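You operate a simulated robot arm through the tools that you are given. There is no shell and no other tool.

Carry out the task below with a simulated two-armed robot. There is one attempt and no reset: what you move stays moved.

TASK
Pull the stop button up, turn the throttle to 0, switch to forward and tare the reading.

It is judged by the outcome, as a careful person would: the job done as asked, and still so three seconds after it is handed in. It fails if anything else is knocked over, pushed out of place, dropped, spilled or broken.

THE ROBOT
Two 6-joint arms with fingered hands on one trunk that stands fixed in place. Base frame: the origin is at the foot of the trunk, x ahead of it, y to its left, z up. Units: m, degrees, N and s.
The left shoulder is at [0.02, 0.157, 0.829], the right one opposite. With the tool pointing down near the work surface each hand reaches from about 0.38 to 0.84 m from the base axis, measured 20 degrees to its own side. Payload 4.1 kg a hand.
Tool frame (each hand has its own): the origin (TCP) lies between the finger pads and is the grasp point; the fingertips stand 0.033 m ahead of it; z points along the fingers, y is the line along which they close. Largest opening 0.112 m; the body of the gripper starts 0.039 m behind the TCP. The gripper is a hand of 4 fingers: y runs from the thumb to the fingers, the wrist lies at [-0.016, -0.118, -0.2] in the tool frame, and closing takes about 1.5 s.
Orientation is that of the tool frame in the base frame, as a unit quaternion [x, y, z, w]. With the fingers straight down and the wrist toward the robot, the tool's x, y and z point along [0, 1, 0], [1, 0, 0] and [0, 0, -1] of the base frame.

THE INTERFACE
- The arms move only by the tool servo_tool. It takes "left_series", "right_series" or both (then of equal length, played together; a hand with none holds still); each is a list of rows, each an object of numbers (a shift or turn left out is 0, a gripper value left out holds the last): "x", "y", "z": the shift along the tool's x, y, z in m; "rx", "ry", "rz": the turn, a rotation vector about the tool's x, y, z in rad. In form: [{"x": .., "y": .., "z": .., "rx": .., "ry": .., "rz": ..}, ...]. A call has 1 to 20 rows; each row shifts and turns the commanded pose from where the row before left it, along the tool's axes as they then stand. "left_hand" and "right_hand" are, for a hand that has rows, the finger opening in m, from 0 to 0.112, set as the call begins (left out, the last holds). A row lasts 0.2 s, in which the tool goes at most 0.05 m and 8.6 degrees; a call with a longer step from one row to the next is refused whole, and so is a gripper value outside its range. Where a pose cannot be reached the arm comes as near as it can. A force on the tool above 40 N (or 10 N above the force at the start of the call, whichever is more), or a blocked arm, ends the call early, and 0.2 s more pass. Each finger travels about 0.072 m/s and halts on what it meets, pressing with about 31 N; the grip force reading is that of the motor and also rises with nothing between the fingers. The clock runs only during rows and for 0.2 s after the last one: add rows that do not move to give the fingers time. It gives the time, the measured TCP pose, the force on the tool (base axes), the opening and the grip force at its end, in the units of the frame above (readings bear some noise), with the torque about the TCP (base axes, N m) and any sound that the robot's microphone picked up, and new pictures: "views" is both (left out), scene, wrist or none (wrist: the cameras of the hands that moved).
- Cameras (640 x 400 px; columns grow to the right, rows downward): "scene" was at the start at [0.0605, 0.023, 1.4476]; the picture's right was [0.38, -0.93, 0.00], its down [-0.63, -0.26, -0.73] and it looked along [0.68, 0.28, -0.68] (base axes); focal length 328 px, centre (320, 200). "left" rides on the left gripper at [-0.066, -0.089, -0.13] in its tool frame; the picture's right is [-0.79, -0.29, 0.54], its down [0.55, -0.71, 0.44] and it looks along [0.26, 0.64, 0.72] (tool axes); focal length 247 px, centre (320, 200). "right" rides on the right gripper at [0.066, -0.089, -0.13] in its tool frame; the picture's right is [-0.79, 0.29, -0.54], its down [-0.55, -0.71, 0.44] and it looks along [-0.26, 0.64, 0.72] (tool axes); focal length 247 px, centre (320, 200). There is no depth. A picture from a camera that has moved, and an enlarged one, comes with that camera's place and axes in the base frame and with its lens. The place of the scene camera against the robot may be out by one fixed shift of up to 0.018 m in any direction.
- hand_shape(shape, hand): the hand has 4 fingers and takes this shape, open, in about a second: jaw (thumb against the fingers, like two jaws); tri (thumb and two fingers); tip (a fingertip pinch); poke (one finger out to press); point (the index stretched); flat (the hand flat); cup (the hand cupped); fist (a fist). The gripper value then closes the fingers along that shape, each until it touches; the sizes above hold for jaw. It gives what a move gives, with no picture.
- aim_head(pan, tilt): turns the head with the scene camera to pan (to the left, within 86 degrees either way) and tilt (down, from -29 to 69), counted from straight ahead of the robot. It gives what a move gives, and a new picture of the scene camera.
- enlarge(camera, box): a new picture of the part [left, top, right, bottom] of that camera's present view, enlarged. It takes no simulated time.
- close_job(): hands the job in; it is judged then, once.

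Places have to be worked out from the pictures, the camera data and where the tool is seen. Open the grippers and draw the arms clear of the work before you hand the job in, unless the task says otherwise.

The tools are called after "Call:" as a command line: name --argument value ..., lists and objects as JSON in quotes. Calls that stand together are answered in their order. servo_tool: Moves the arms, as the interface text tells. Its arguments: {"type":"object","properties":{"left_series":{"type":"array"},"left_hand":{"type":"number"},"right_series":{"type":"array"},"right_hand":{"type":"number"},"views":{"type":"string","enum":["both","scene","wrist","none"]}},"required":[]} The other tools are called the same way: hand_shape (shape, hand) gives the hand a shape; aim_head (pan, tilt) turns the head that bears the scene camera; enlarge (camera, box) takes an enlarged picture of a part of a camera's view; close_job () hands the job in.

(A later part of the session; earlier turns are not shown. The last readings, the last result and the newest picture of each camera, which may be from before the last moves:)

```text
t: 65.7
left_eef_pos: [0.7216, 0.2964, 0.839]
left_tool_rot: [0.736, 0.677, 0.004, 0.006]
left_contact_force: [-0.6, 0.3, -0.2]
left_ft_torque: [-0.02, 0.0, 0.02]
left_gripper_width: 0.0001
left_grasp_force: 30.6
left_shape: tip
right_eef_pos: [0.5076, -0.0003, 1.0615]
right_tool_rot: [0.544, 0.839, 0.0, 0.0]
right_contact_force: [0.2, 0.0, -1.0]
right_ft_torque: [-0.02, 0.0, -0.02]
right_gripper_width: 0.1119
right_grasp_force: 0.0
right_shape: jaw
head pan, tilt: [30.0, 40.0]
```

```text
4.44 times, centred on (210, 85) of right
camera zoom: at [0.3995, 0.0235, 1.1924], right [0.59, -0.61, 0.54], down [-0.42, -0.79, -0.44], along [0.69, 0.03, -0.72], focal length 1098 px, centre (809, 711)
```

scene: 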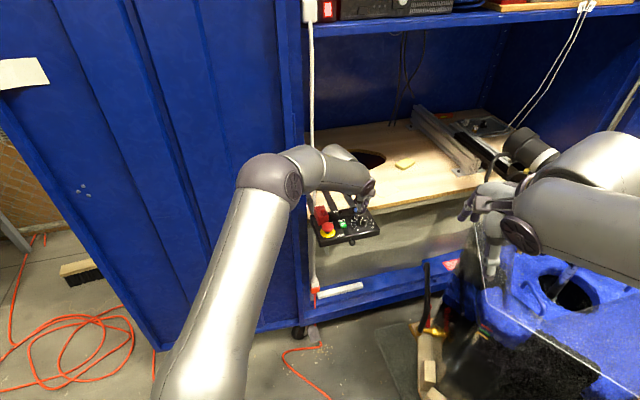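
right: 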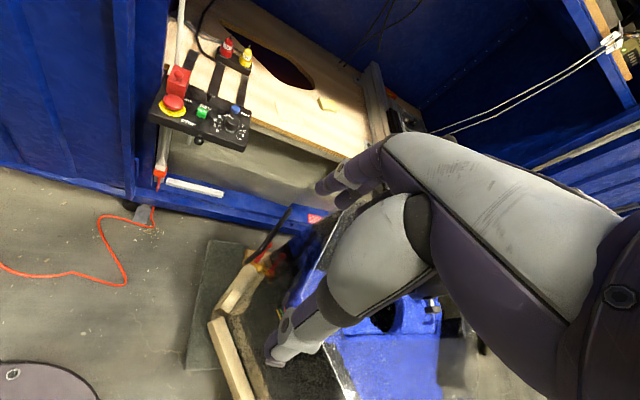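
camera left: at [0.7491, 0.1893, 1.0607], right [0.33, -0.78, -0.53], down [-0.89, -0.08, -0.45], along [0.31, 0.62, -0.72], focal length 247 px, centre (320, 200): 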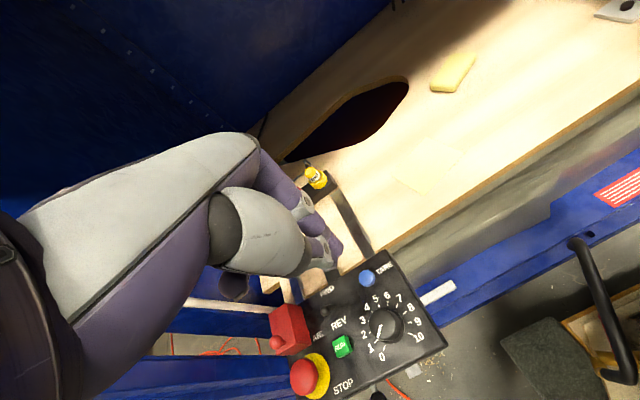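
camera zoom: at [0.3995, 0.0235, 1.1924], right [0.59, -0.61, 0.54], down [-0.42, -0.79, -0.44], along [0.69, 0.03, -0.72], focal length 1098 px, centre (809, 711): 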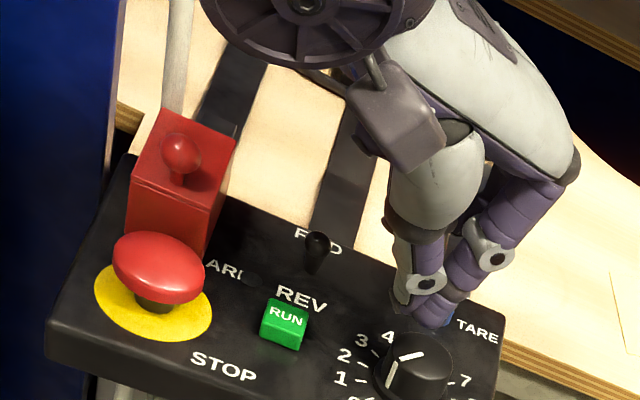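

Yaw -5°. Shift at this height to above the pushing start point in front of the toggle.

Call:
servo_tool --left_series '[{"x": 0.0163, "y": -0.007}, {"x": 0.0163, "y": -0.007}, {"x": 0.0162, "y": -0.007}, {}]' --views "both"

Call:
enlarge --camera "right" --box '[150, 40, 270, 130]'

Call:
enlarge --camera "left" --box '[260, 180, 480, 400]'

```text
t: 66.7
left_eef_pos: [0.706, 0.3477, 0.838]
left_tool_rot: [0.736, 0.677, 0.004, 0.005]
left_contact_force: [0.7, -0.8, 0.3]
left_ft_torque: [-0.02, 0.01, 0.03]
left_gripper_width: 0.0001
left_grasp_force: 30.9
left_shape: tip
right_eef_pos: [0.5076, 0.0009, 1.0632]
right_tool_rot: [0.544, 0.839, -0.001, 0.0]
right_contact_force: [0.0, -0.6, -0.9]
right_ft_torque: [-0.02, 0.0, 0.02]
right_gripper_width: 0.1118
right_grasp_force: 0.1
right_shape: jaw
head pan, tilt: [30.0, 40.0]
camera left: at [0.6096, 0.2901, 0.9678], right [-0.34, -0.77, -0.54], down [-0.66, 0.61, -0.45], along [0.67, 0.2, -0.71], focal length 247 px, centre (320, 200)
```

scene: 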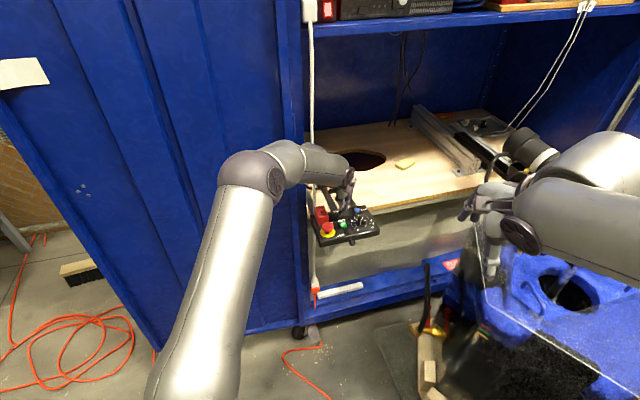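
left: 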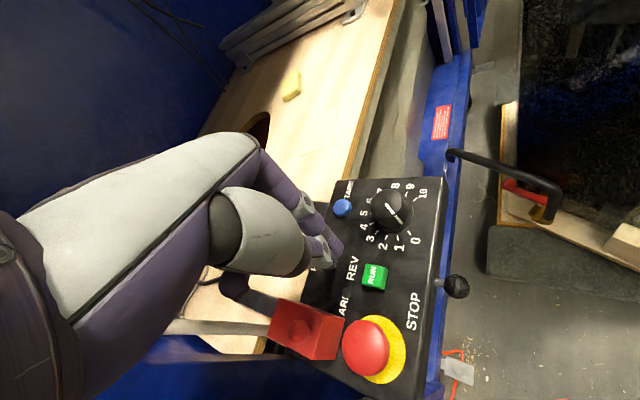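

```text
4.44 times, centred on (210, 85) of right
camera zoom: at [0.3995, 0.0235, 1.1924], right [0.59, -0.61, 0.54], down [-0.42, -0.79, -0.44], along [0.69, 0.03, -0.72], focal length 1098 px, centre (809, 711)
```

zoom: 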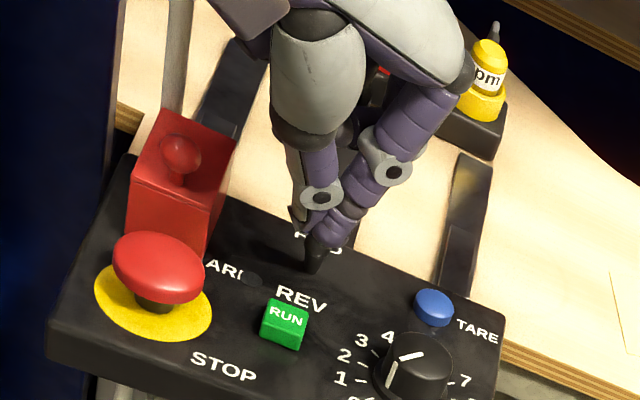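

```text
1.82 times, centred on (370, 290) of left
camera zoom: at [0.6096, 0.2901, 0.9678], right [-0.34, -0.77, -0.54], down [-0.66, 0.61, -0.45], along [0.67, 0.2, -0.71], focal length 449 px, centre (229, 36)
```

zoom: 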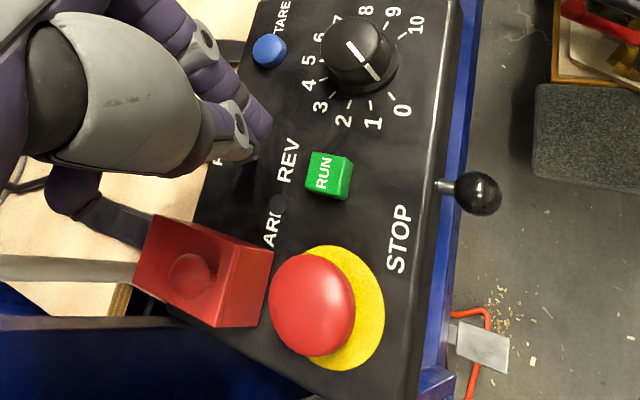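

The tips triangulate to ≈(0.706, 0.347, 0.798). I'll back off another 8 mm from the toggle and lower the tips to about z 0.776, which is above RUN's top at 0.768.

Call:
servo_tool --left_series '[{"x": -0.0062, "y": -0.0052}, {"z": 0.012}, {"z": 0.012}, {}]' --views "none"

Call:
enlarge --camera "right" --box '[170, 60, 250, 120]'

Call:
enlarge --camera "left" --box '[260, 180, 480, 400]'

Call:
enlarge --camera "scene" --box '[290, 160, 400, 250]'

```text
t: 67.7
left_eef_pos: [0.701, 0.3413, 0.8143]
left_tool_rot: [0.736, 0.677, 0.003, 0.006]
left_contact_force: [-0.3, -0.3, 0.0]
left_ft_torque: [0.01, 0.0, 0.0]
left_gripper_width: 0.0
left_grasp_force: 30.5
left_shape: tip
right_eef_pos: [0.5073, -0.0003, 1.0628]
right_tool_rot: [0.544, 0.839, 0.0, 0.0]
right_contact_force: [-0.1, -0.3, 0.4]
right_ft_torque: [0.03, -0.01, -0.03]
right_gripper_width: 0.1118
right_grasp_force: 0.1
right_shape: jaw
head pan, tilt: [30.0, 40.0]
```

```text
6.67 times, centred on (210, 90) of right
camera zoom: at [0.3995, 0.0236, 1.1924], right [0.59, -0.61, 0.54], down [-0.42, -0.79, -0.44], along [0.69, 0.03, -0.72], focal length 1646 px, centre (1053, 933)
```

zoom: 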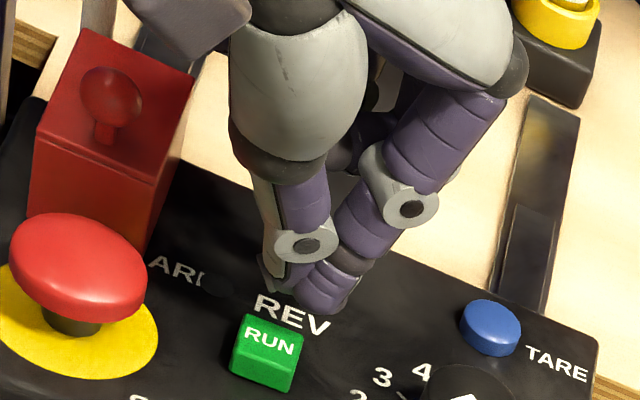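

```text
1.82 times, centred on (370, 290) of left
camera zoom: at [0.6049, 0.2827, 0.9444], right [-0.34, -0.77, -0.54], down [-0.66, 0.61, -0.45], along [0.67, 0.2, -0.71], focal length 449 px, centre (229, 36)
```

zoom: 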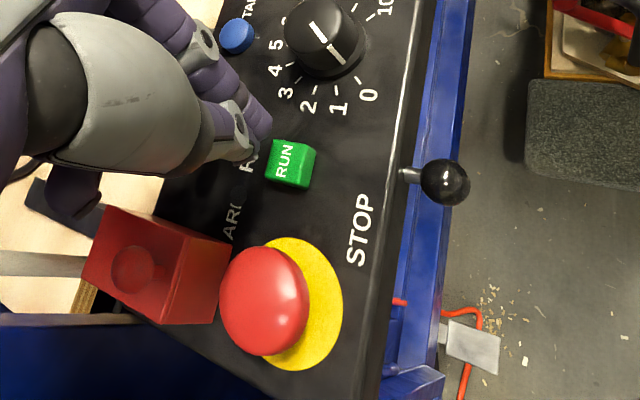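

```text
4.44 times, centred on (345, 205) of scene
camera zoom: at [0.0571, 0.0342, 1.4516], right [0.5, -0.87, 0.0], down [-0.56, -0.32, -0.77], along [0.66, 0.38, -0.64], focal length 1456 px, centre (209, 178)
```

zoom: 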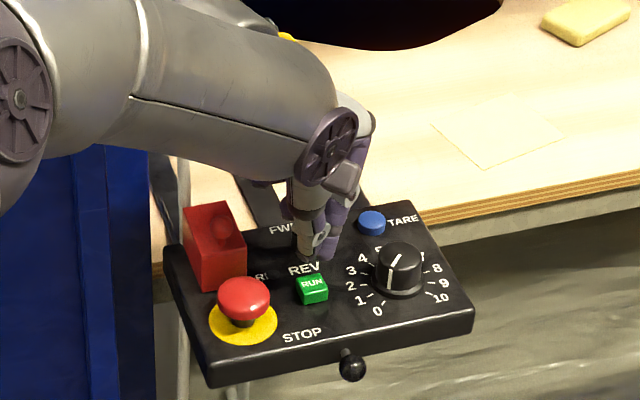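

No contact; the tips are just in front of the toggle. Push along the panel's back direction (+v) by 24 mm in small rows.

Call:
servo_tool --left_series '[{"x": 0.0046, "y": 0.0039}, {"x": 0.0046, "y": 0.0039}, {"x": 0.0046, "y": 0.0039}, {"x": 0.0046, "y": 0.0039}, {}]' --views "none"

Call:
enlarge --camera "right" --box '[170, 60, 250, 120]'

Call:
enlarge --camera "scene" --box '[290, 160, 400, 250]'

```text
t: 68.9
left_eef_pos: [0.7168, 0.3585, 0.8143]
left_tool_rot: [0.736, 0.677, 0.002, 0.006]
left_contact_force: [-0.7, -0.7, 1.6]
left_ft_torque: [-0.06, 0.0, 0.01]
left_gripper_width: 0.0
left_grasp_force: 30.7
left_shape: tip
right_eef_pos: [0.5071, 0.0008, 1.0629]
right_tool_rot: [0.543, 0.84, 0.0, 0.0]
right_contact_force: [-0.5, -0.4, 0.2]
right_ft_torque: [-0.04, -0.01, -0.01]
right_gripper_width: 0.112
right_grasp_force: 0.0
right_shape: jaw
head pan, tilt: [30.0, 40.0]
```

```text
6.67 times, centred on (210, 90) of right
camera zoom: at [0.3995, 0.0235, 1.1924], right [0.59, -0.61, 0.54], down [-0.42, -0.79, -0.44], along [0.69, 0.03, -0.72], focal length 1646 px, centre (1053, 933)
```

zoom: 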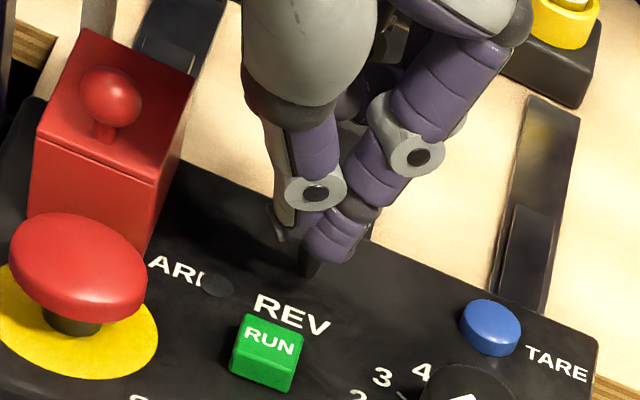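

```text
4.44 times, centred on (345, 205) of scene
camera zoom: at [0.0571, 0.0342, 1.4516], right [0.5, -0.87, 0.0], down [-0.56, -0.32, -0.77], along [0.66, 0.38, -0.64], focal length 1456 px, centre (209, 178)
```

zoom: 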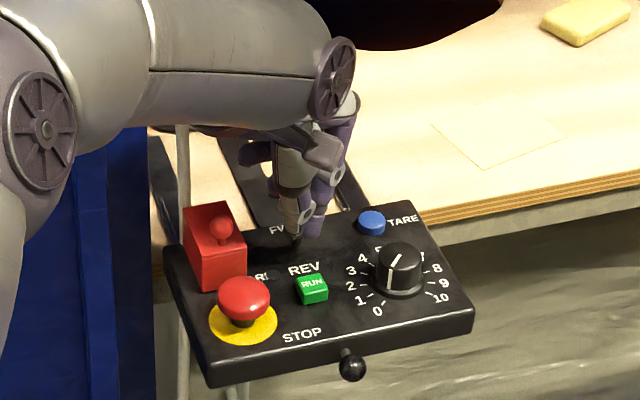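

Some contact is building (toggle's stem is right under the tips). Push a further 12 mm.

Call:
servo_tool --left_series '[{"x": 0.0046, "y": 0.0039}, {"x": 0.0046, "y": 0.0039}, {}]' --views "none"

Call:
enlarge --camera "right" --box '[170, 60, 250, 120]'

Call:
enlarge --camera "scene" --box '[290, 160, 400, 250]'

Call:
enlarge --camera "left" --box '[260, 180, 480, 400]'

```text
t: 69.7
left_eef_pos: [0.7251, 0.367, 0.8135]
left_tool_rot: [0.736, 0.677, 0.003, 0.007]
left_contact_force: [-0.3, -0.6, 0.8]
left_ft_torque: [-0.02, 0.0, 0.02]
left_gripper_width: 0.0
left_grasp_force: 31.0
left_shape: tip
right_eef_pos: [0.5077, 0.0005, 1.0618]
right_tool_rot: [0.543, 0.839, 0.0, 0.0]
right_contact_force: [0.5, 0.4, -1.3]
right_ft_torque: [-0.01, -0.01, 0.02]
right_gripper_width: 0.1118
right_grasp_force: 0.0
right_shape: jaw
head pan, tilt: [30.0, 40.0]
```

```text
6.67 times, centred on (210, 90) of right
camera zoom: at [0.3995, 0.0235, 1.1924], right [0.59, -0.61, 0.54], down [-0.42, -0.79, -0.44], along [0.69, 0.03, -0.72], focal length 1646 px, centre (1053, 933)
```

zoom: 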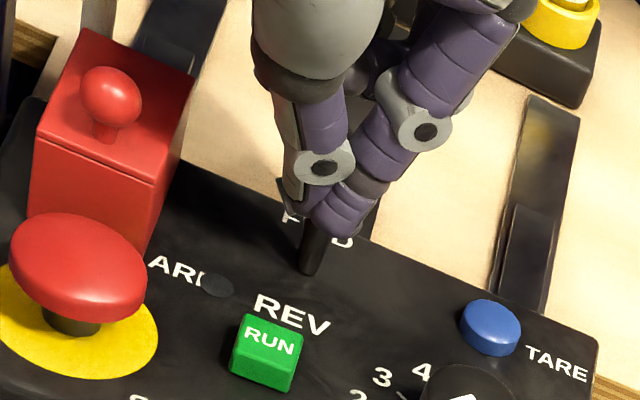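

```text
4.44 times, centred on (345, 205) of scene
camera zoom: at [0.0571, 0.0342, 1.4516], right [0.5, -0.87, 0.0], down [-0.56, -0.32, -0.77], along [0.66, 0.38, -0.64], focal length 1456 px, centre (209, 178)
```

zoom: 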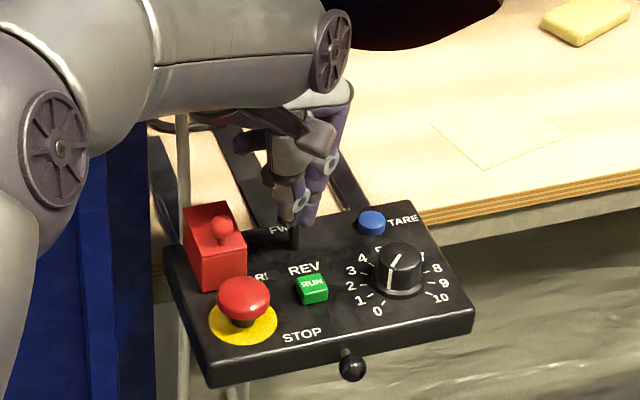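

```text
1.82 times, centred on (370, 290) of left
camera zoom: at [0.6289, 0.3095, 0.944], right [-0.34, -0.77, -0.54], down [-0.66, 0.61, -0.45], along [0.67, 0.2, -0.71], focal length 449 px, centre (229, 36)
```

zoom: 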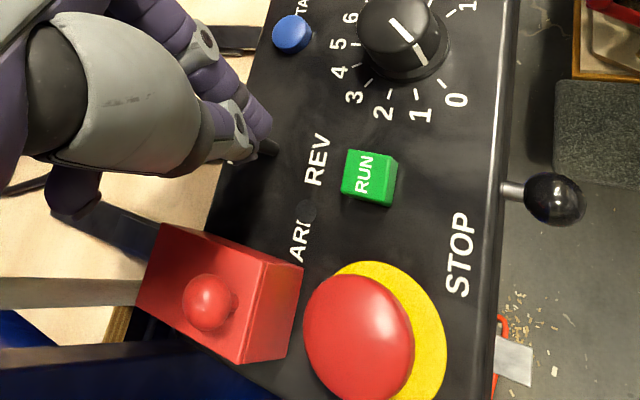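

I can't tell if the lever flipped or the tips slid over it, as the fingers hide its ball. Rise straight up 4 cm and look.

Call:
servo_tool --left_series '[{"z": -0.014}, {"z": -0.014}, {"z": -0.014}, {"x": -0.02, "y": -0.017}, {"x": -0.02, "y": -0.017}, {}]' --views "none"

Call:
enlarge --camera "right" --box '[170, 60, 250, 120]'

Call:
enlarge --camera "scene" --box '[290, 160, 400, 250]'

Call:
enlarge --camera "left" --box '[260, 180, 480, 400]'

```text
t: 71.1
left_eef_pos: [0.6895, 0.3301, 0.8577]
left_tool_rot: [0.736, 0.677, 0.004, 0.006]
left_contact_force: [0.1, -0.2, 0.5]
left_ft_torque: [-0.01, 0.01, -0.05]
left_gripper_width: 0.0001
left_grasp_force: 30.9
left_shape: tip
right_eef_pos: [0.5074, -0.0017, 1.0623]
right_tool_rot: [0.545, 0.839, -0.001, 0.0]
right_contact_force: [-0.3, 0.2, 0.3]
right_ft_torque: [0.03, 0.0, 0.0]
right_gripper_width: 0.1122
right_grasp_force: 0.1
right_shape: jaw
head pan, tilt: [30.0, 40.0]
```

```text
6.67 times, centred on (210, 90) of right
camera zoom: at [0.3996, 0.0236, 1.1924], right [0.59, -0.61, 0.54], down [-0.42, -0.79, -0.44], along [0.69, 0.03, -0.72], focal length 1646 px, centre (1053, 933)
```

zoom: 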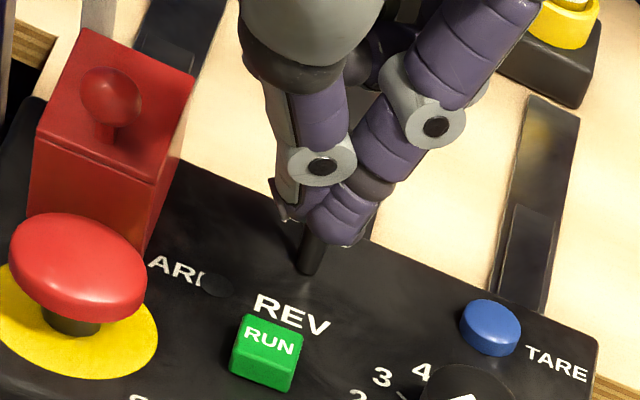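

```text
4.44 times, centred on (345, 205) of scene
camera zoom: at [0.0572, 0.0342, 1.4515], right [0.5, -0.87, 0.0], down [-0.56, -0.32, -0.77], along [0.66, 0.38, -0.64], focal length 1456 px, centre (209, 178)
```

zoom: 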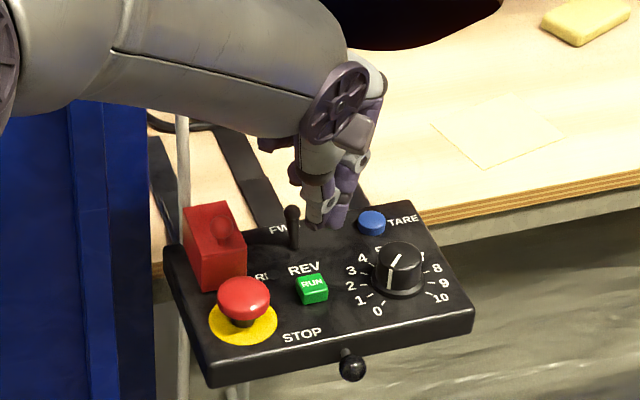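

```text
1.82 times, centred on (370, 290) of left
camera zoom: at [0.593, 0.2725, 0.9866], right [-0.34, -0.77, -0.54], down [-0.66, 0.61, -0.45], along [0.67, 0.2, -0.71], focal length 449 px, centre (229, 36)
```

zoom: 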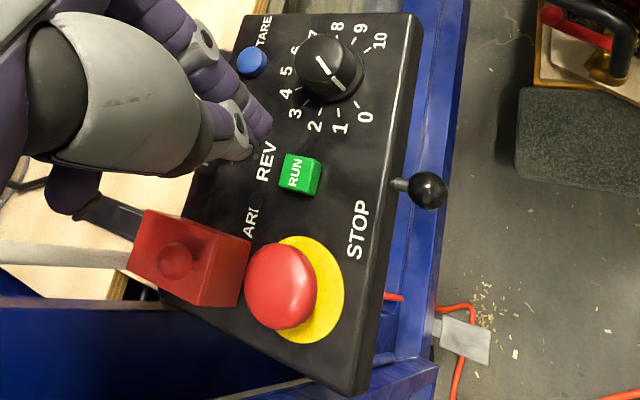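

In the scene view the lever now looks longer, leaning away toward FWD. Enlarge to confirm.

Call:
enlarge --camera "scene" --box '[345, 200, 385, 225]'

Call:
enlarge --camera "scene" --box '[340, 195, 390, 235]'

```text
16.00 times, centred on (365, 212) of scene
camera zoom: at [0.0572, 0.0342, 1.4515], right [0.5, -0.87, 0.0], down [-0.56, -0.32, -0.77], along [0.66, 0.38, -0.64], focal length 5240 px, centre (-400, 0)
```

zoom: 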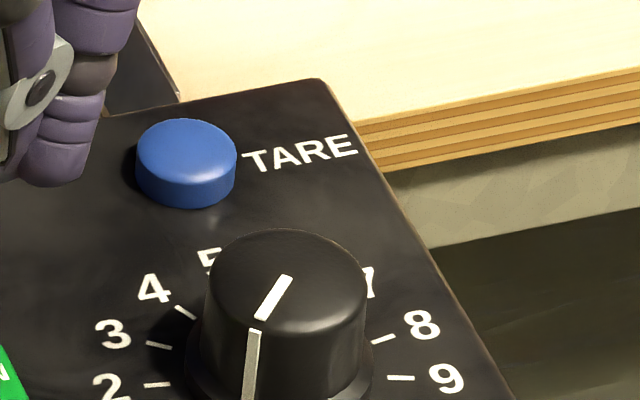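

```text
10.00 times, centred on (365, 215) of scene
camera zoom: at [0.0572, 0.0342, 1.4515], right [0.5, -0.87, 0.0], down [-0.56, -0.32, -0.77], along [0.66, 0.38, -0.64], focal length 3275 px, centre (-130, 50)
```

zoom: 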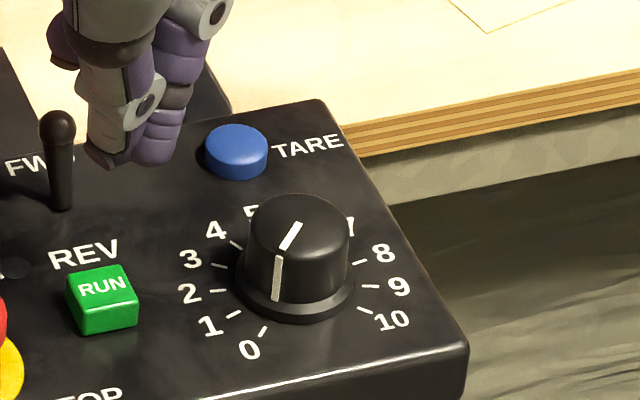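

The lever now leans toward FWD (apparent length 80 px vs 45 px expected for REV). Next is TARE at ≈(0.773, 0.332, top 0.765): move the closed tips above it.

Call:
servo_tool --left_series '[{"x": 0.0043, "y": 0.0283, "z": 0.0}, {"x": 0.0043, "y": 0.0283, "z": 0.0}, {"x": 0.0043, "y": 0.0283, "z": 0.0}, {}]'

Call:
enlarge --camera "right" --box '[190, 50, 290, 125]'

Call:
enlarge --camera "left" --box '[260, 180, 480, 400]'

Call:
enlarge --camera "scene" --box '[310, 170, 400, 240]'

```text
t: 72.1
left_eef_pos: [0.7757, 0.3361, 0.8581]
left_tool_rot: [0.736, 0.677, 0.003, 0.006]
left_contact_force: [0.2, 0.1, 0.0]
left_ft_torque: [0.0, -0.02, 0.03]
left_gripper_width: 0.0
left_grasp_force: 31.2
left_shape: tip
right_eef_pos: [0.5065, 0.0012, 1.0631]
right_tool_rot: [0.544, 0.839, 0.0, 0.0]
right_contact_force: [-0.9, 0.0, 0.8]
right_ft_torque: [0.04, 0.01, 0.04]
right_gripper_width: 0.112
right_grasp_force: 0.1
right_shape: jaw
head pan, tilt: [30.0, 40.0]
camera left: at [0.6789, 0.2788, 0.9878], right [-0.35, -0.77, -0.54], down [-0.66, 0.61, -0.45], along [0.67, 0.2, -0.71], focal length 247 px, centre (320, 200)
```

scene: 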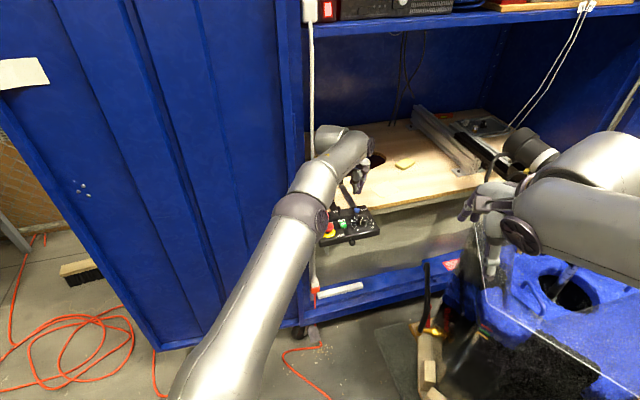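
left: 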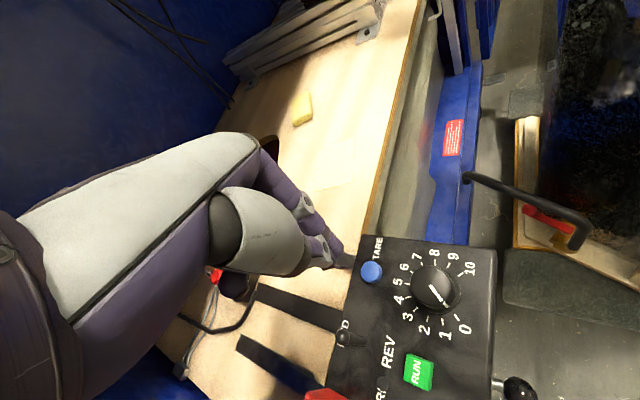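

```text
5.33 times, centred on (240, 88) of right
camera zoom: at [0.3993, 0.0236, 1.1924], right [0.59, -0.61, 0.54], down [-0.42, -0.79, -0.44], along [0.69, 0.03, -0.72], focal length 1317 px, centre (747, 800)
```

zoom: 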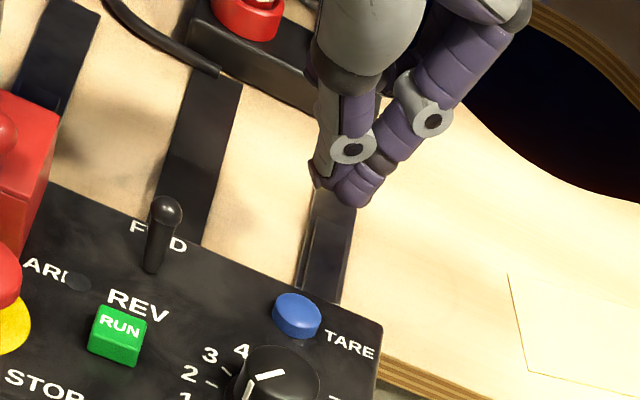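

```text
1.82 times, centred on (370, 290) of left
camera zoom: at [0.6789, 0.2788, 0.9878], right [-0.35, -0.77, -0.54], down [-0.66, 0.61, -0.45], along [0.67, 0.2, -0.71], focal length 449 px, centre (229, 36)
```

zoom: 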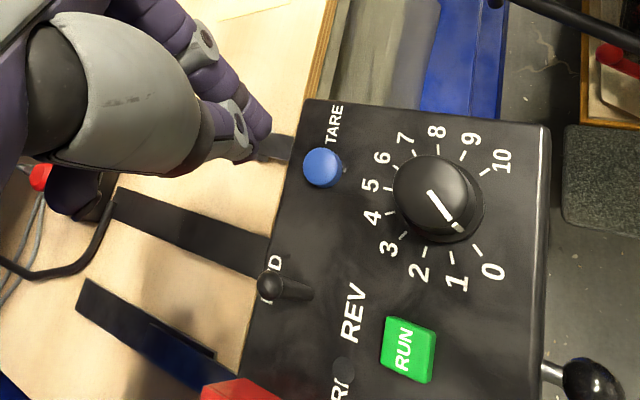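

```text
5.71 times, centred on (355, 205) of scene
camera zoom: at [0.0569, 0.0342, 1.4516], right [0.5, -0.87, 0.0], down [-0.56, -0.32, -0.77], along [0.66, 0.38, -0.64], focal length 1872 px, centre (120, 171)
```

zoom: 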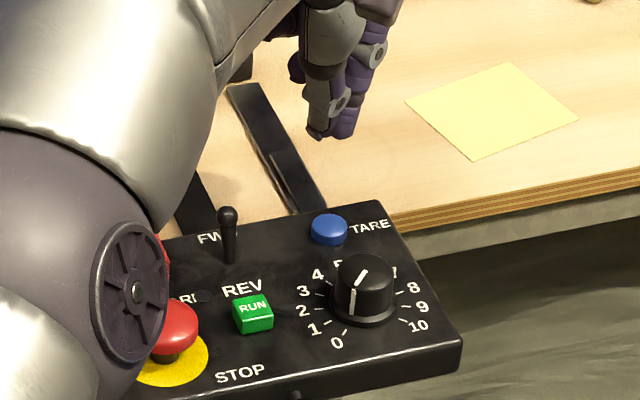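

The lever clearly leans to FWD now, and tips line up above TARE. Before descending I check where the left elbow is relative to the stop button.

Call:
enlarge --camera "right" --box '[0, 0, 400, 250]'

```text
1.60 times, centred on (200, 125) of right
camera zoom: at [0.3993, 0.0236, 1.1924], right [0.59, -0.61, 0.54], down [-0.42, -0.79, -0.44], along [0.69, 0.03, -0.72], focal length 395 px, centre (512, 320)
```

zoom: 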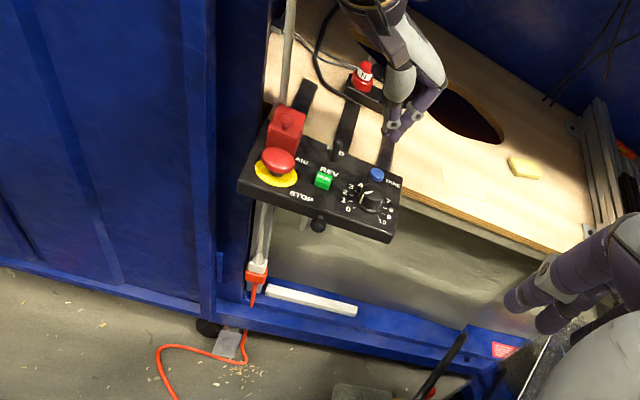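

The elbow is well above, outside that view, so it's clear. Descend 5 cm toward TARE.

Call:
servo_tool --left_series '[{"z": 0.0125}, {"z": 0.0125}, {"z": 0.0125}, {"z": 0.0125}, {}]' --views "none"

Call:
enlarge --camera "right" --box '[190, 50, 290, 125]'

Call:
enlarge --camera "scene" --box '[310, 170, 400, 240]'

Call:
enlarge --camera "left" --box '[260, 180, 480, 400]'

```text
t: 73.3
left_eef_pos: [0.7745, 0.3353, 0.8086]
left_tool_rot: [0.736, 0.677, 0.004, 0.005]
left_contact_force: [0.2, -0.4, 0.7]
left_ft_torque: [-0.01, 0.02, -0.02]
left_gripper_width: 0.0
left_grasp_force: 31.5
left_shape: tip
right_eef_pos: [0.5082, 0.0005, 1.0628]
right_tool_rot: [0.544, 0.839, 0.001, 0.0]
right_contact_force: [0.3, 0.1, -0.4]
right_ft_torque: [-0.03, -0.01, -0.02]
right_gripper_width: 0.1118
right_grasp_force: 0.1
right_shape: jaw
head pan, tilt: [30.0, 40.0]
```

```text
5.33 times, centred on (240, 88) of right
camera zoom: at [0.3995, 0.0235, 1.1924], right [0.59, -0.61, 0.54], down [-0.42, -0.79, -0.44], along [0.69, 0.03, -0.72], focal length 1317 px, centre (747, 800)
```

zoom: 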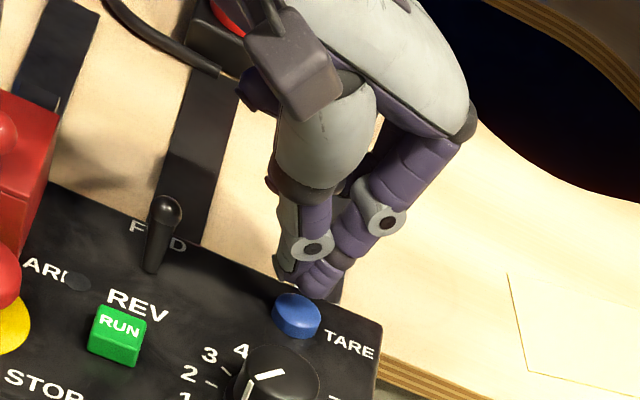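

```text
5.71 times, centred on (355, 205) of scene
camera zoom: at [0.0571, 0.0342, 1.4516], right [0.5, -0.87, 0.0], down [-0.56, -0.32, -0.77], along [0.66, 0.38, -0.64], focal length 1872 px, centre (120, 171)
```

zoom: 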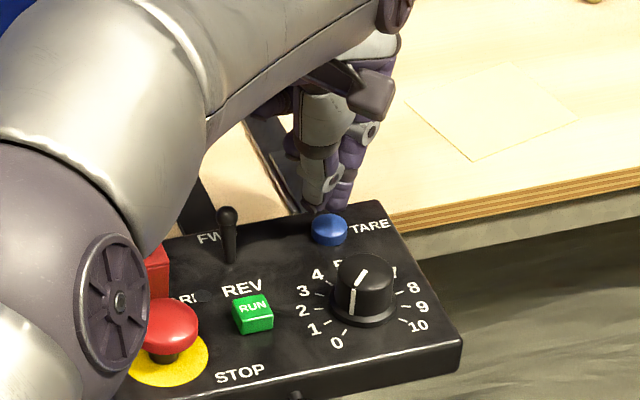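

```text
1.82 times, centred on (370, 290) of left
camera zoom: at [0.6779, 0.2777, 0.937], right [-0.34, -0.77, -0.54], down [-0.66, 0.61, -0.45], along [0.67, 0.2, -0.71], focal length 449 px, centre (229, 36)
```

zoom: 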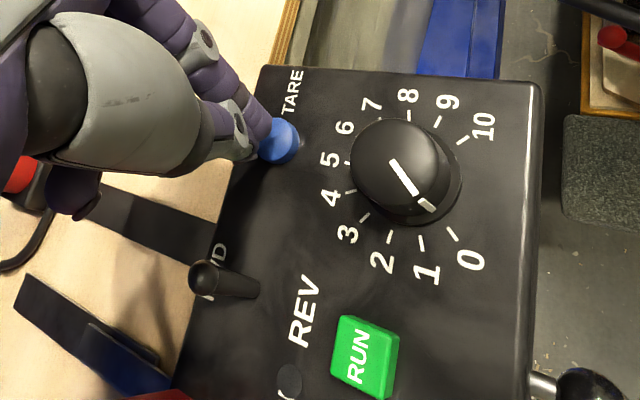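

The index tip appears over the button, just above it. Descend in 2.5 mm rows to press, watching the force.

Call:
servo_tool --left_series '[{"z": 0.0025}, {"z": 0.0025}, {"z": 0.0025}]' --views "none"

Call:
enlarge --camera "left" --box '[260, 180, 480, 400]'

Call:
enlarge --camera "right" --box '[215, 75, 275, 120]'

Call:
enlarge --camera "scene" --box '[340, 185, 400, 225]'

```text
t: 74.1
left_eef_pos: [0.7739, 0.3366, 0.7994]
left_tool_rot: [0.736, 0.677, 0.004, 0.006]
left_contact_force: [0.6, 0.4, -0.2]
left_ft_torque: [0.04, 0.0, 0.0]
left_gripper_width: 0.0001
left_grasp_force: 30.6
left_shape: tip
right_eef_pos: [0.5064, 0.0011, 1.0629]
right_tool_rot: [0.544, 0.839, 0.0, 0.001]
right_contact_force: [0.9, 0.4, -0.7]
right_ft_torque: [-0.01, 0.0, 0.01]
right_gripper_width: 0.1118
right_grasp_force: 0.1
right_shape: jaw
head pan, tilt: [30.0, 40.0]
```

```text
1.82 times, centred on (370, 290) of left
camera zoom: at [0.6778, 0.2788, 0.9291], right [-0.34, -0.77, -0.54], down [-0.66, 0.61, -0.45], along [0.67, 0.2, -0.71], focal length 449 px, centre (229, 36)
```

zoom: 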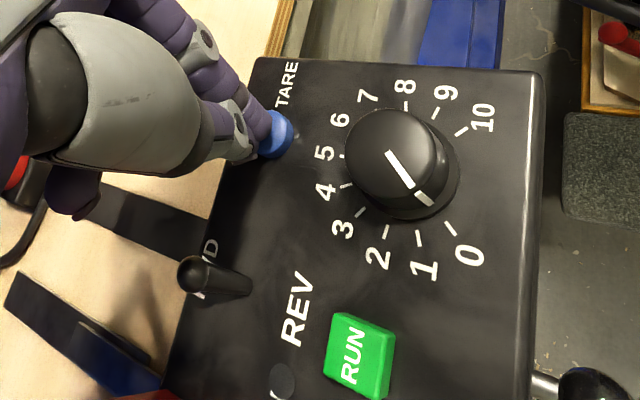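

```text
8.89 times, centred on (245, 98) of right
camera zoom: at [0.3995, 0.0235, 1.1924], right [0.59, -0.61, 0.54], down [-0.42, -0.79, -0.44], along [0.69, 0.03, -0.72], focal length 2195 px, centre (987, 1111)
```

zoom: 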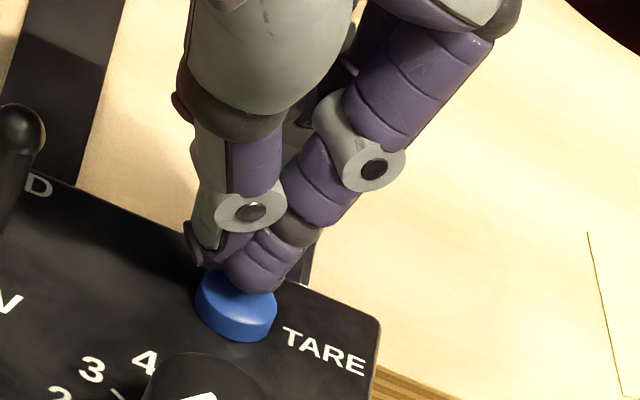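

```text
10.00 times, centred on (370, 205) of scene
camera zoom: at [0.0571, 0.0342, 1.4516], right [0.5, -0.87, 0.0], down [-0.56, -0.32, -0.77], along [0.66, 0.38, -0.64], focal length 3275 px, centre (-180, 150)
```

zoom: 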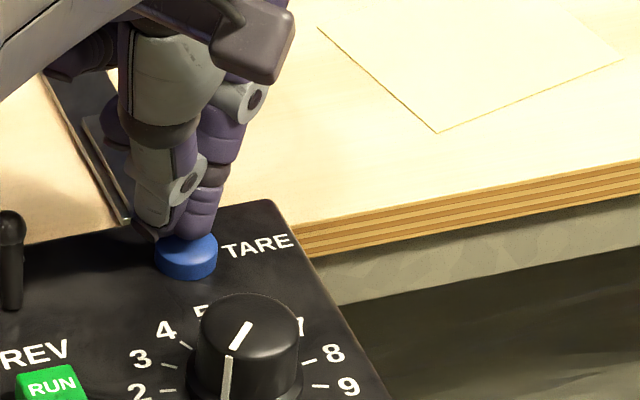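

Tips are on the rear half of the button without contact. Raise 3 mm, shift 6 mm toward the panel front, then press down gradually.

Call:
servo_tool --left_series '[{"z": -0.003}, {"x": -0.0046, "y": -0.0039}, {"z": 0.003}, {"z": 0.002}, {}]' --views "none"

Call:
enlarge --camera "right" --box '[215, 75, 275, 120]'

Call:
enlarge --camera "scene" --box '[340, 185, 400, 225]'

```text
t: 75.3
left_eef_pos: [0.7702, 0.3315, 0.7966]
left_tool_rot: [0.736, 0.677, 0.004, 0.005]
left_contact_force: [0.1, 0.3, 0.5]
left_ft_torque: [-0.01, 0.02, 0.01]
left_gripper_width: 0.0
left_grasp_force: 30.9
left_shape: tip
right_eef_pos: [0.5071, 0.0001, 1.062]
right_tool_rot: [0.544, 0.839, 0.0, 0.0]
right_contact_force: [0.1, -0.9, 0.7]
right_ft_torque: [0.04, 0.0, -0.01]
right_gripper_width: 0.1118
right_grasp_force: 0.0
right_shape: jaw
head pan, tilt: [30.0, 40.0]
```

```text
8.89 times, centred on (245, 98) of right
camera zoom: at [0.3995, 0.0236, 1.1924], right [0.59, -0.61, 0.54], down [-0.42, -0.79, -0.44], along [0.69, 0.03, -0.72], focal length 2195 px, centre (987, 1111)
```

zoom: 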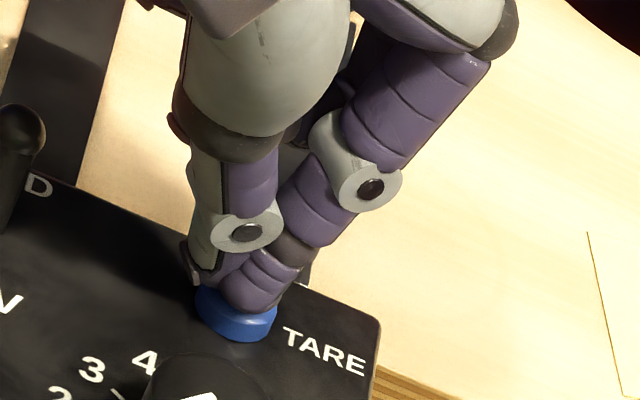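

```text
10.00 times, centred on (370, 205) of scene
camera zoom: at [0.0571, 0.0342, 1.4516], right [0.5, -0.87, 0.0], down [-0.56, -0.32, -0.77], along [0.66, 0.38, -0.64], focal length 3275 px, centre (-180, 150)
```

zoom: 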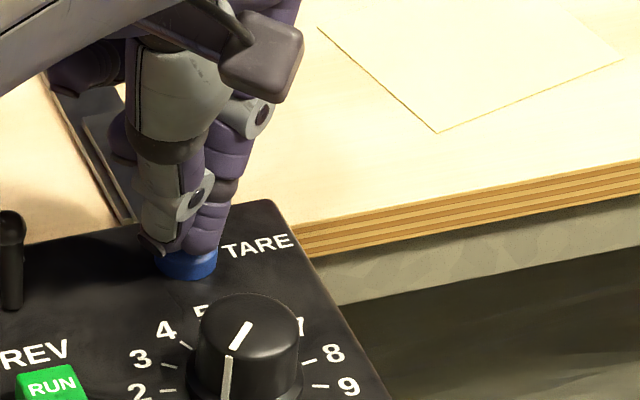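

Now centred over the button. Press down further in 1.5 mm rows.

Call:
servo_tool --left_series '[{"z": 0.0015}, {"z": 0.0015}, {}]' --views "none"

Call:
servo_tool --left_series '[{"z": 0.0015}, {"z": 0.0015}, {}]' --views "none"

Call:
enlarge --camera "right" --box '[215, 75, 275, 120]'

```text
t: 76.1
left_eef_pos: [0.7705, 0.332, 0.7945]
left_tool_rot: [0.736, 0.677, 0.003, 0.006]
left_contact_force: [-0.3, 0.3, 0.5]
left_ft_torque: [0.0, -0.03, 0.01]
left_gripper_width: 0.0
left_grasp_force: 31.2
left_shape: tip
right_eef_pos: [0.5074, 0.0002, 1.0629]
right_tool_rot: [0.544, 0.839, 0.0, 0.0]
right_contact_force: [-0.9, 0.2, -0.7]
right_ft_torque: [0.02, 0.03, -0.01]
right_gripper_width: 0.1117
right_grasp_force: 0.1
right_shape: jaw
head pan, tilt: [30.0, 40.0]
```

```text
t: 76.9
left_eef_pos: [0.77, 0.3312, 0.7925]
left_tool_rot: [0.736, 0.677, 0.003, 0.006]
left_contact_force: [0.4, 1.3, 1.6]
left_ft_torque: [-0.03, 0.0, 0.01]
left_gripper_width: 0.0001
left_grasp_force: 30.5
left_shape: tip
right_eef_pos: [0.5075, -0.0, 1.0614]
right_tool_rot: [0.544, 0.839, -0.001, 0.0]
right_contact_force: [0.0, 0.4, 0.2]
right_ft_torque: [-0.05, -0.01, 0.02]
right_gripper_width: 0.1121
right_grasp_force: 0.1
right_shape: jaw
head pan, tilt: [30.0, 40.0]
heard: click
```

```text
8.89 times, centred on (245, 98) of right
camera zoom: at [0.3995, 0.0235, 1.1924], right [0.59, -0.61, 0.54], down [-0.42, -0.79, -0.44], along [0.69, 0.03, -0.72], focal length 2195 px, centre (987, 1111)
```

zoom: 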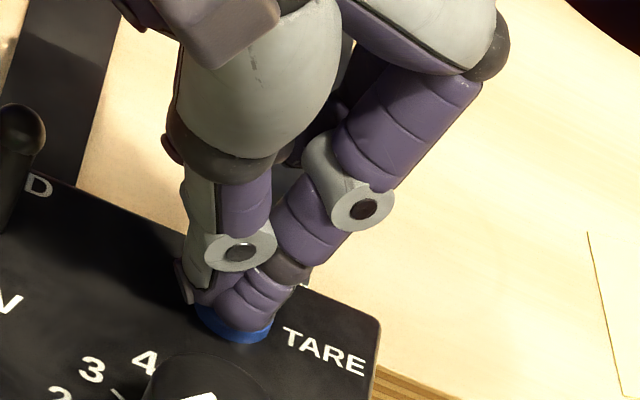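

A click was heard, so the tare press registered. Lift straight up and clear.

Call:
servo_tool --left_series '[{"z": -0.01}, {"z": -0.02}, {"z": -0.025}, {"z": -0.025}, {"z": -0.025}, {}]' --views "scene"

Call:
enlarge --camera "left" --box '[290, 200, 510, 400]'

Call:
enlarge --camera "right" --box '[150, 60, 270, 150]'

```text
t: 78.3
left_eef_pos: [0.769, 0.3328, 0.8972]
left_tool_rot: [0.736, 0.677, 0.004, 0.005]
left_contact_force: [0.8, -0.5, 0.4]
left_ft_torque: [0.01, 0.0, 0.02]
left_gripper_width: 0.0
left_grasp_force: 30.9
left_shape: tip
right_eef_pos: [0.507, -0.0003, 1.0619]
right_tool_rot: [0.544, 0.839, 0.0, 0.0]
right_contact_force: [0.1, 0.5, 0.5]
right_ft_torque: [-0.02, 0.02, 0.02]
right_gripper_width: 0.1117
right_grasp_force: 0.1
right_shape: jaw
head pan, tilt: [30.0, 40.0]
```

scene: 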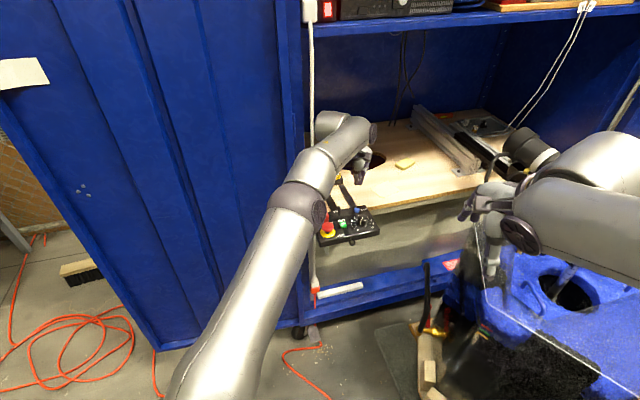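

```text
2.00 times, centred on (400, 300) of left
camera zoom: at [0.6729, 0.2747, 1.0275], right [-0.34, -0.77, -0.54], down [-0.66, 0.61, -0.45], along [0.67, 0.2, -0.71], focal length 494 px, centre (160, 0)
```

zoom: 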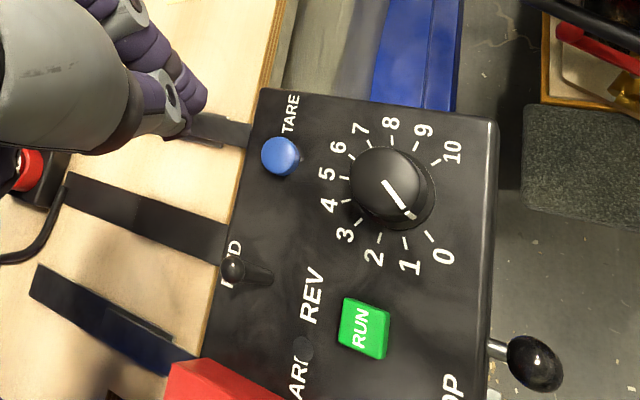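

```text
4.44 times, centred on (210, 105) of right
camera zoom: at [0.3996, 0.0236, 1.1923], right [0.59, -0.61, 0.54], down [-0.42, -0.79, -0.44], along [0.69, 0.03, -0.72], focal length 1098 px, centre (809, 622)
```

zoom: 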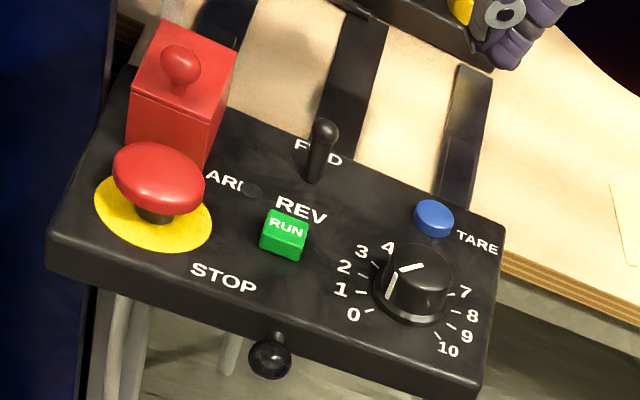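

Stop is up, the lever is at FWD and tare was pressed. One precise check of the throttle pointer against the 0 tick.

Call:
enlarge --camera "left" --box '[390, 250, 470, 340]'

Call:
enlarge --camera "right" --box '[220, 105, 270, 145]'

```text
4.44 times, centred on (430, 295) of left
camera zoom: at [0.6729, 0.2747, 1.0275], right [-0.34, -0.77, -0.54], down [-0.66, 0.61, -0.45], along [0.67, 0.2, -0.71], focal length 1098 px, centre (-169, -222)
```

zoom: 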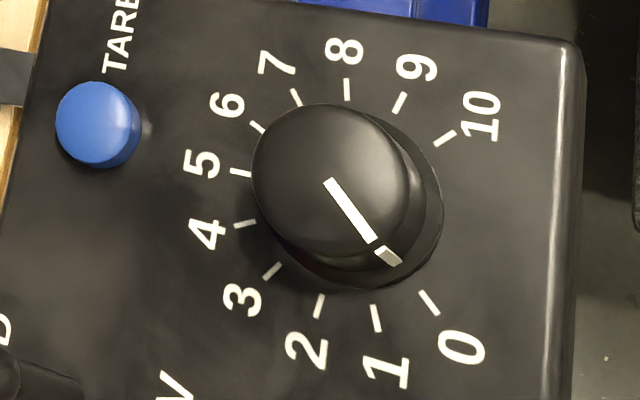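

```text
10.00 times, centred on (245, 125) of right
camera zoom: at [0.3996, 0.0236, 1.1923], right [0.59, -0.61, 0.54], down [-0.42, -0.79, -0.44], along [0.69, 0.03, -0.72], focal length 2470 px, centre (1070, 950)
```

zoom: 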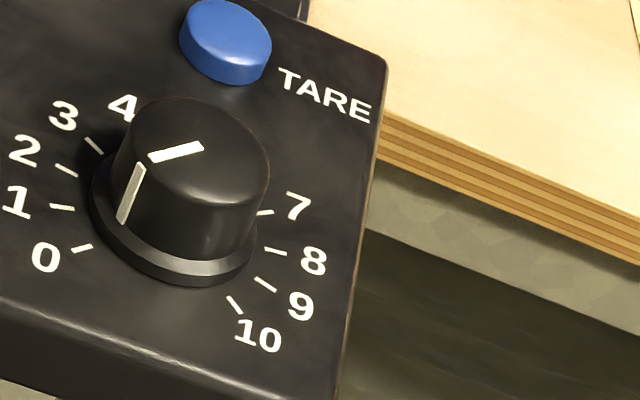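

Across four views the pointer sits on 0 within ~2°. Now raise, open the hand and draw the left arm back clear of the panel.

Call:
servo_tool --left_series '[{"z": -0.035}, {"z": -0.035}, {"z": -0.035}, {"y": -0.04}, {"y": -0.04}, {"y": -0.04}, {"y": -0.04}, {"y": -0.04}, {}]' --left_hand 0.0

```text
t: 80.3
left_eef_pos: [0.5482, 0.3441, 0.9983]
left_tool_rot: [0.736, 0.677, 0.004, 0.004]
left_contact_force: [-0.6, 0.8, 0.2]
left_ft_torque: [-0.02, -0.01, 0.0]
left_gripper_width: 0.0001
left_grasp_force: 30.9
left_shape: tip
left hand out of reach, approached as far as the arm can: row 2, 3
right_eef_pos: [0.5059, 0.0003, 1.0624]
right_tool_rot: [0.544, 0.839, -0.001, 0.0]
right_contact_force: [0.1, 0.0, -0.3]
right_ft_torque: [0.01, 0.02, 0.01]
right_gripper_width: 0.1119
right_grasp_force: 0.1
right_shape: jaw
head pan, tilt: [30.0, 40.0]
camera left: at [0.4519, 0.2866, 1.1275], right [-0.34, -0.77, -0.54], down [-0.66, 0.61, -0.45], along [0.67, 0.2, -0.71], focal length 247 px, centre (320, 200)
```

scene: 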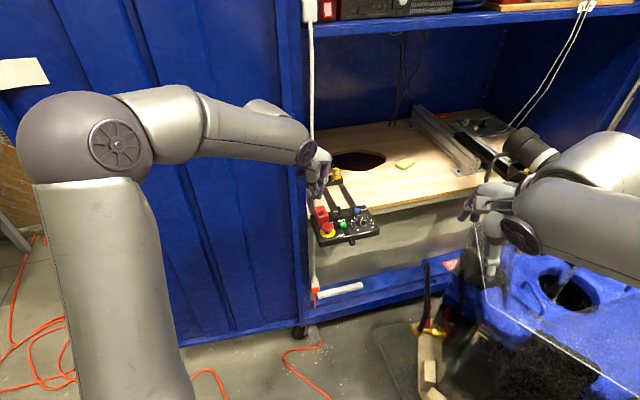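
left: 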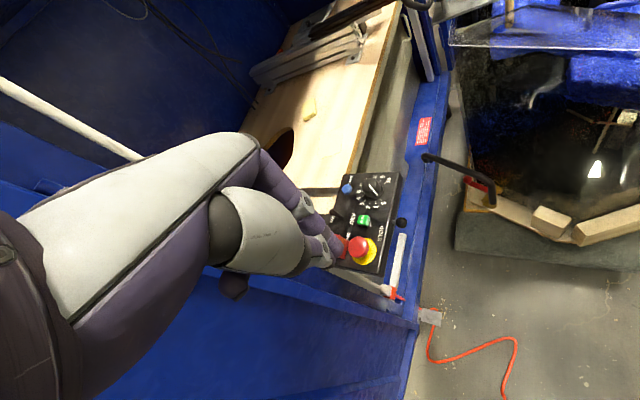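

Clear of the panel. Move a bit further back and up, and open the hand.

Call:
servo_tool --left_series '[{"y": -0.035, "z": -0.02}, {"y": -0.035, "z": -0.02}, {"z": -0.01}, {}, {}, {}, {}]' --left_hand 0.11 --views "scene"

Call:
enlarge --camera "scene" --box '[300, 155, 400, 255]'

Call:
enlarge --camera "right" --box '[140, 20, 270, 150]'

```text
t: 81.9
left_eef_pos: [0.4776, 0.35, 1.0449]
left_tool_rot: [0.737, 0.676, 0.003, 0.006]
left_contact_force: [0.6, 0.2, -1.2]
left_ft_torque: [-0.03, -0.01, -0.01]
left_gripper_width: 0.1096
left_grasp_force: 0.0
left_shape: tip
right_eef_pos: [0.5068, 0.0007, 1.0625]
right_tool_rot: [0.544, 0.839, 0.0, 0.0]
right_contact_force: [0.0, 0.3, 0.1]
right_ft_torque: [0.0, 0.01, 0.0]
right_gripper_width: 0.1116
right_grasp_force: 0.1
right_shape: jaw
head pan, tilt: [30.0, 40.0]
```

scene: 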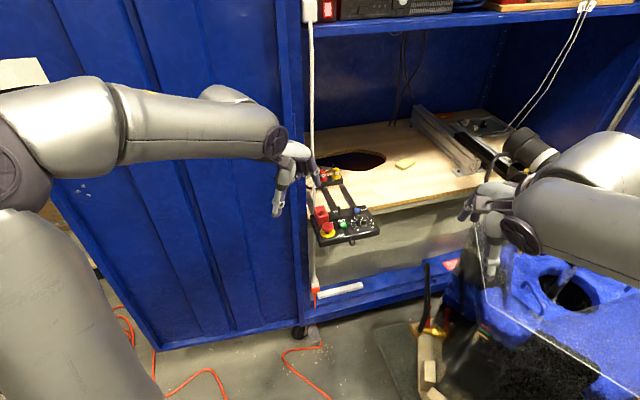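

```text
4.00 times, centred on (350, 205) of scene
camera zoom: at [0.0571, 0.0342, 1.4516], right [0.5, -0.87, 0.0], down [-0.56, -0.32, -0.77], along [0.66, 0.38, -0.64], focal length 1310 px, centre (200, 180)
```

zoom: 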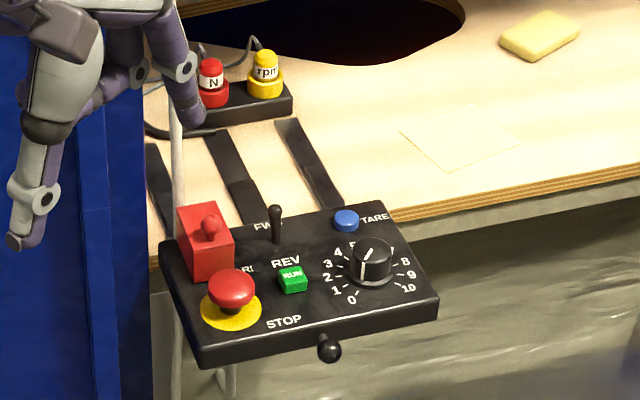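

```text
3.08 times, centred on (205, 85) of right
camera zoom: at [0.3995, 0.0236, 1.1924], right [0.59, -0.61, 0.54], down [-0.42, -0.79, -0.44], along [0.69, 0.03, -0.72], focal length 760 px, centre (674, 554)
```

zoom: 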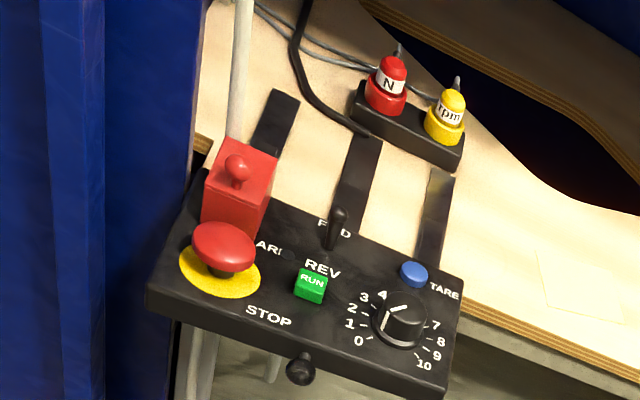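

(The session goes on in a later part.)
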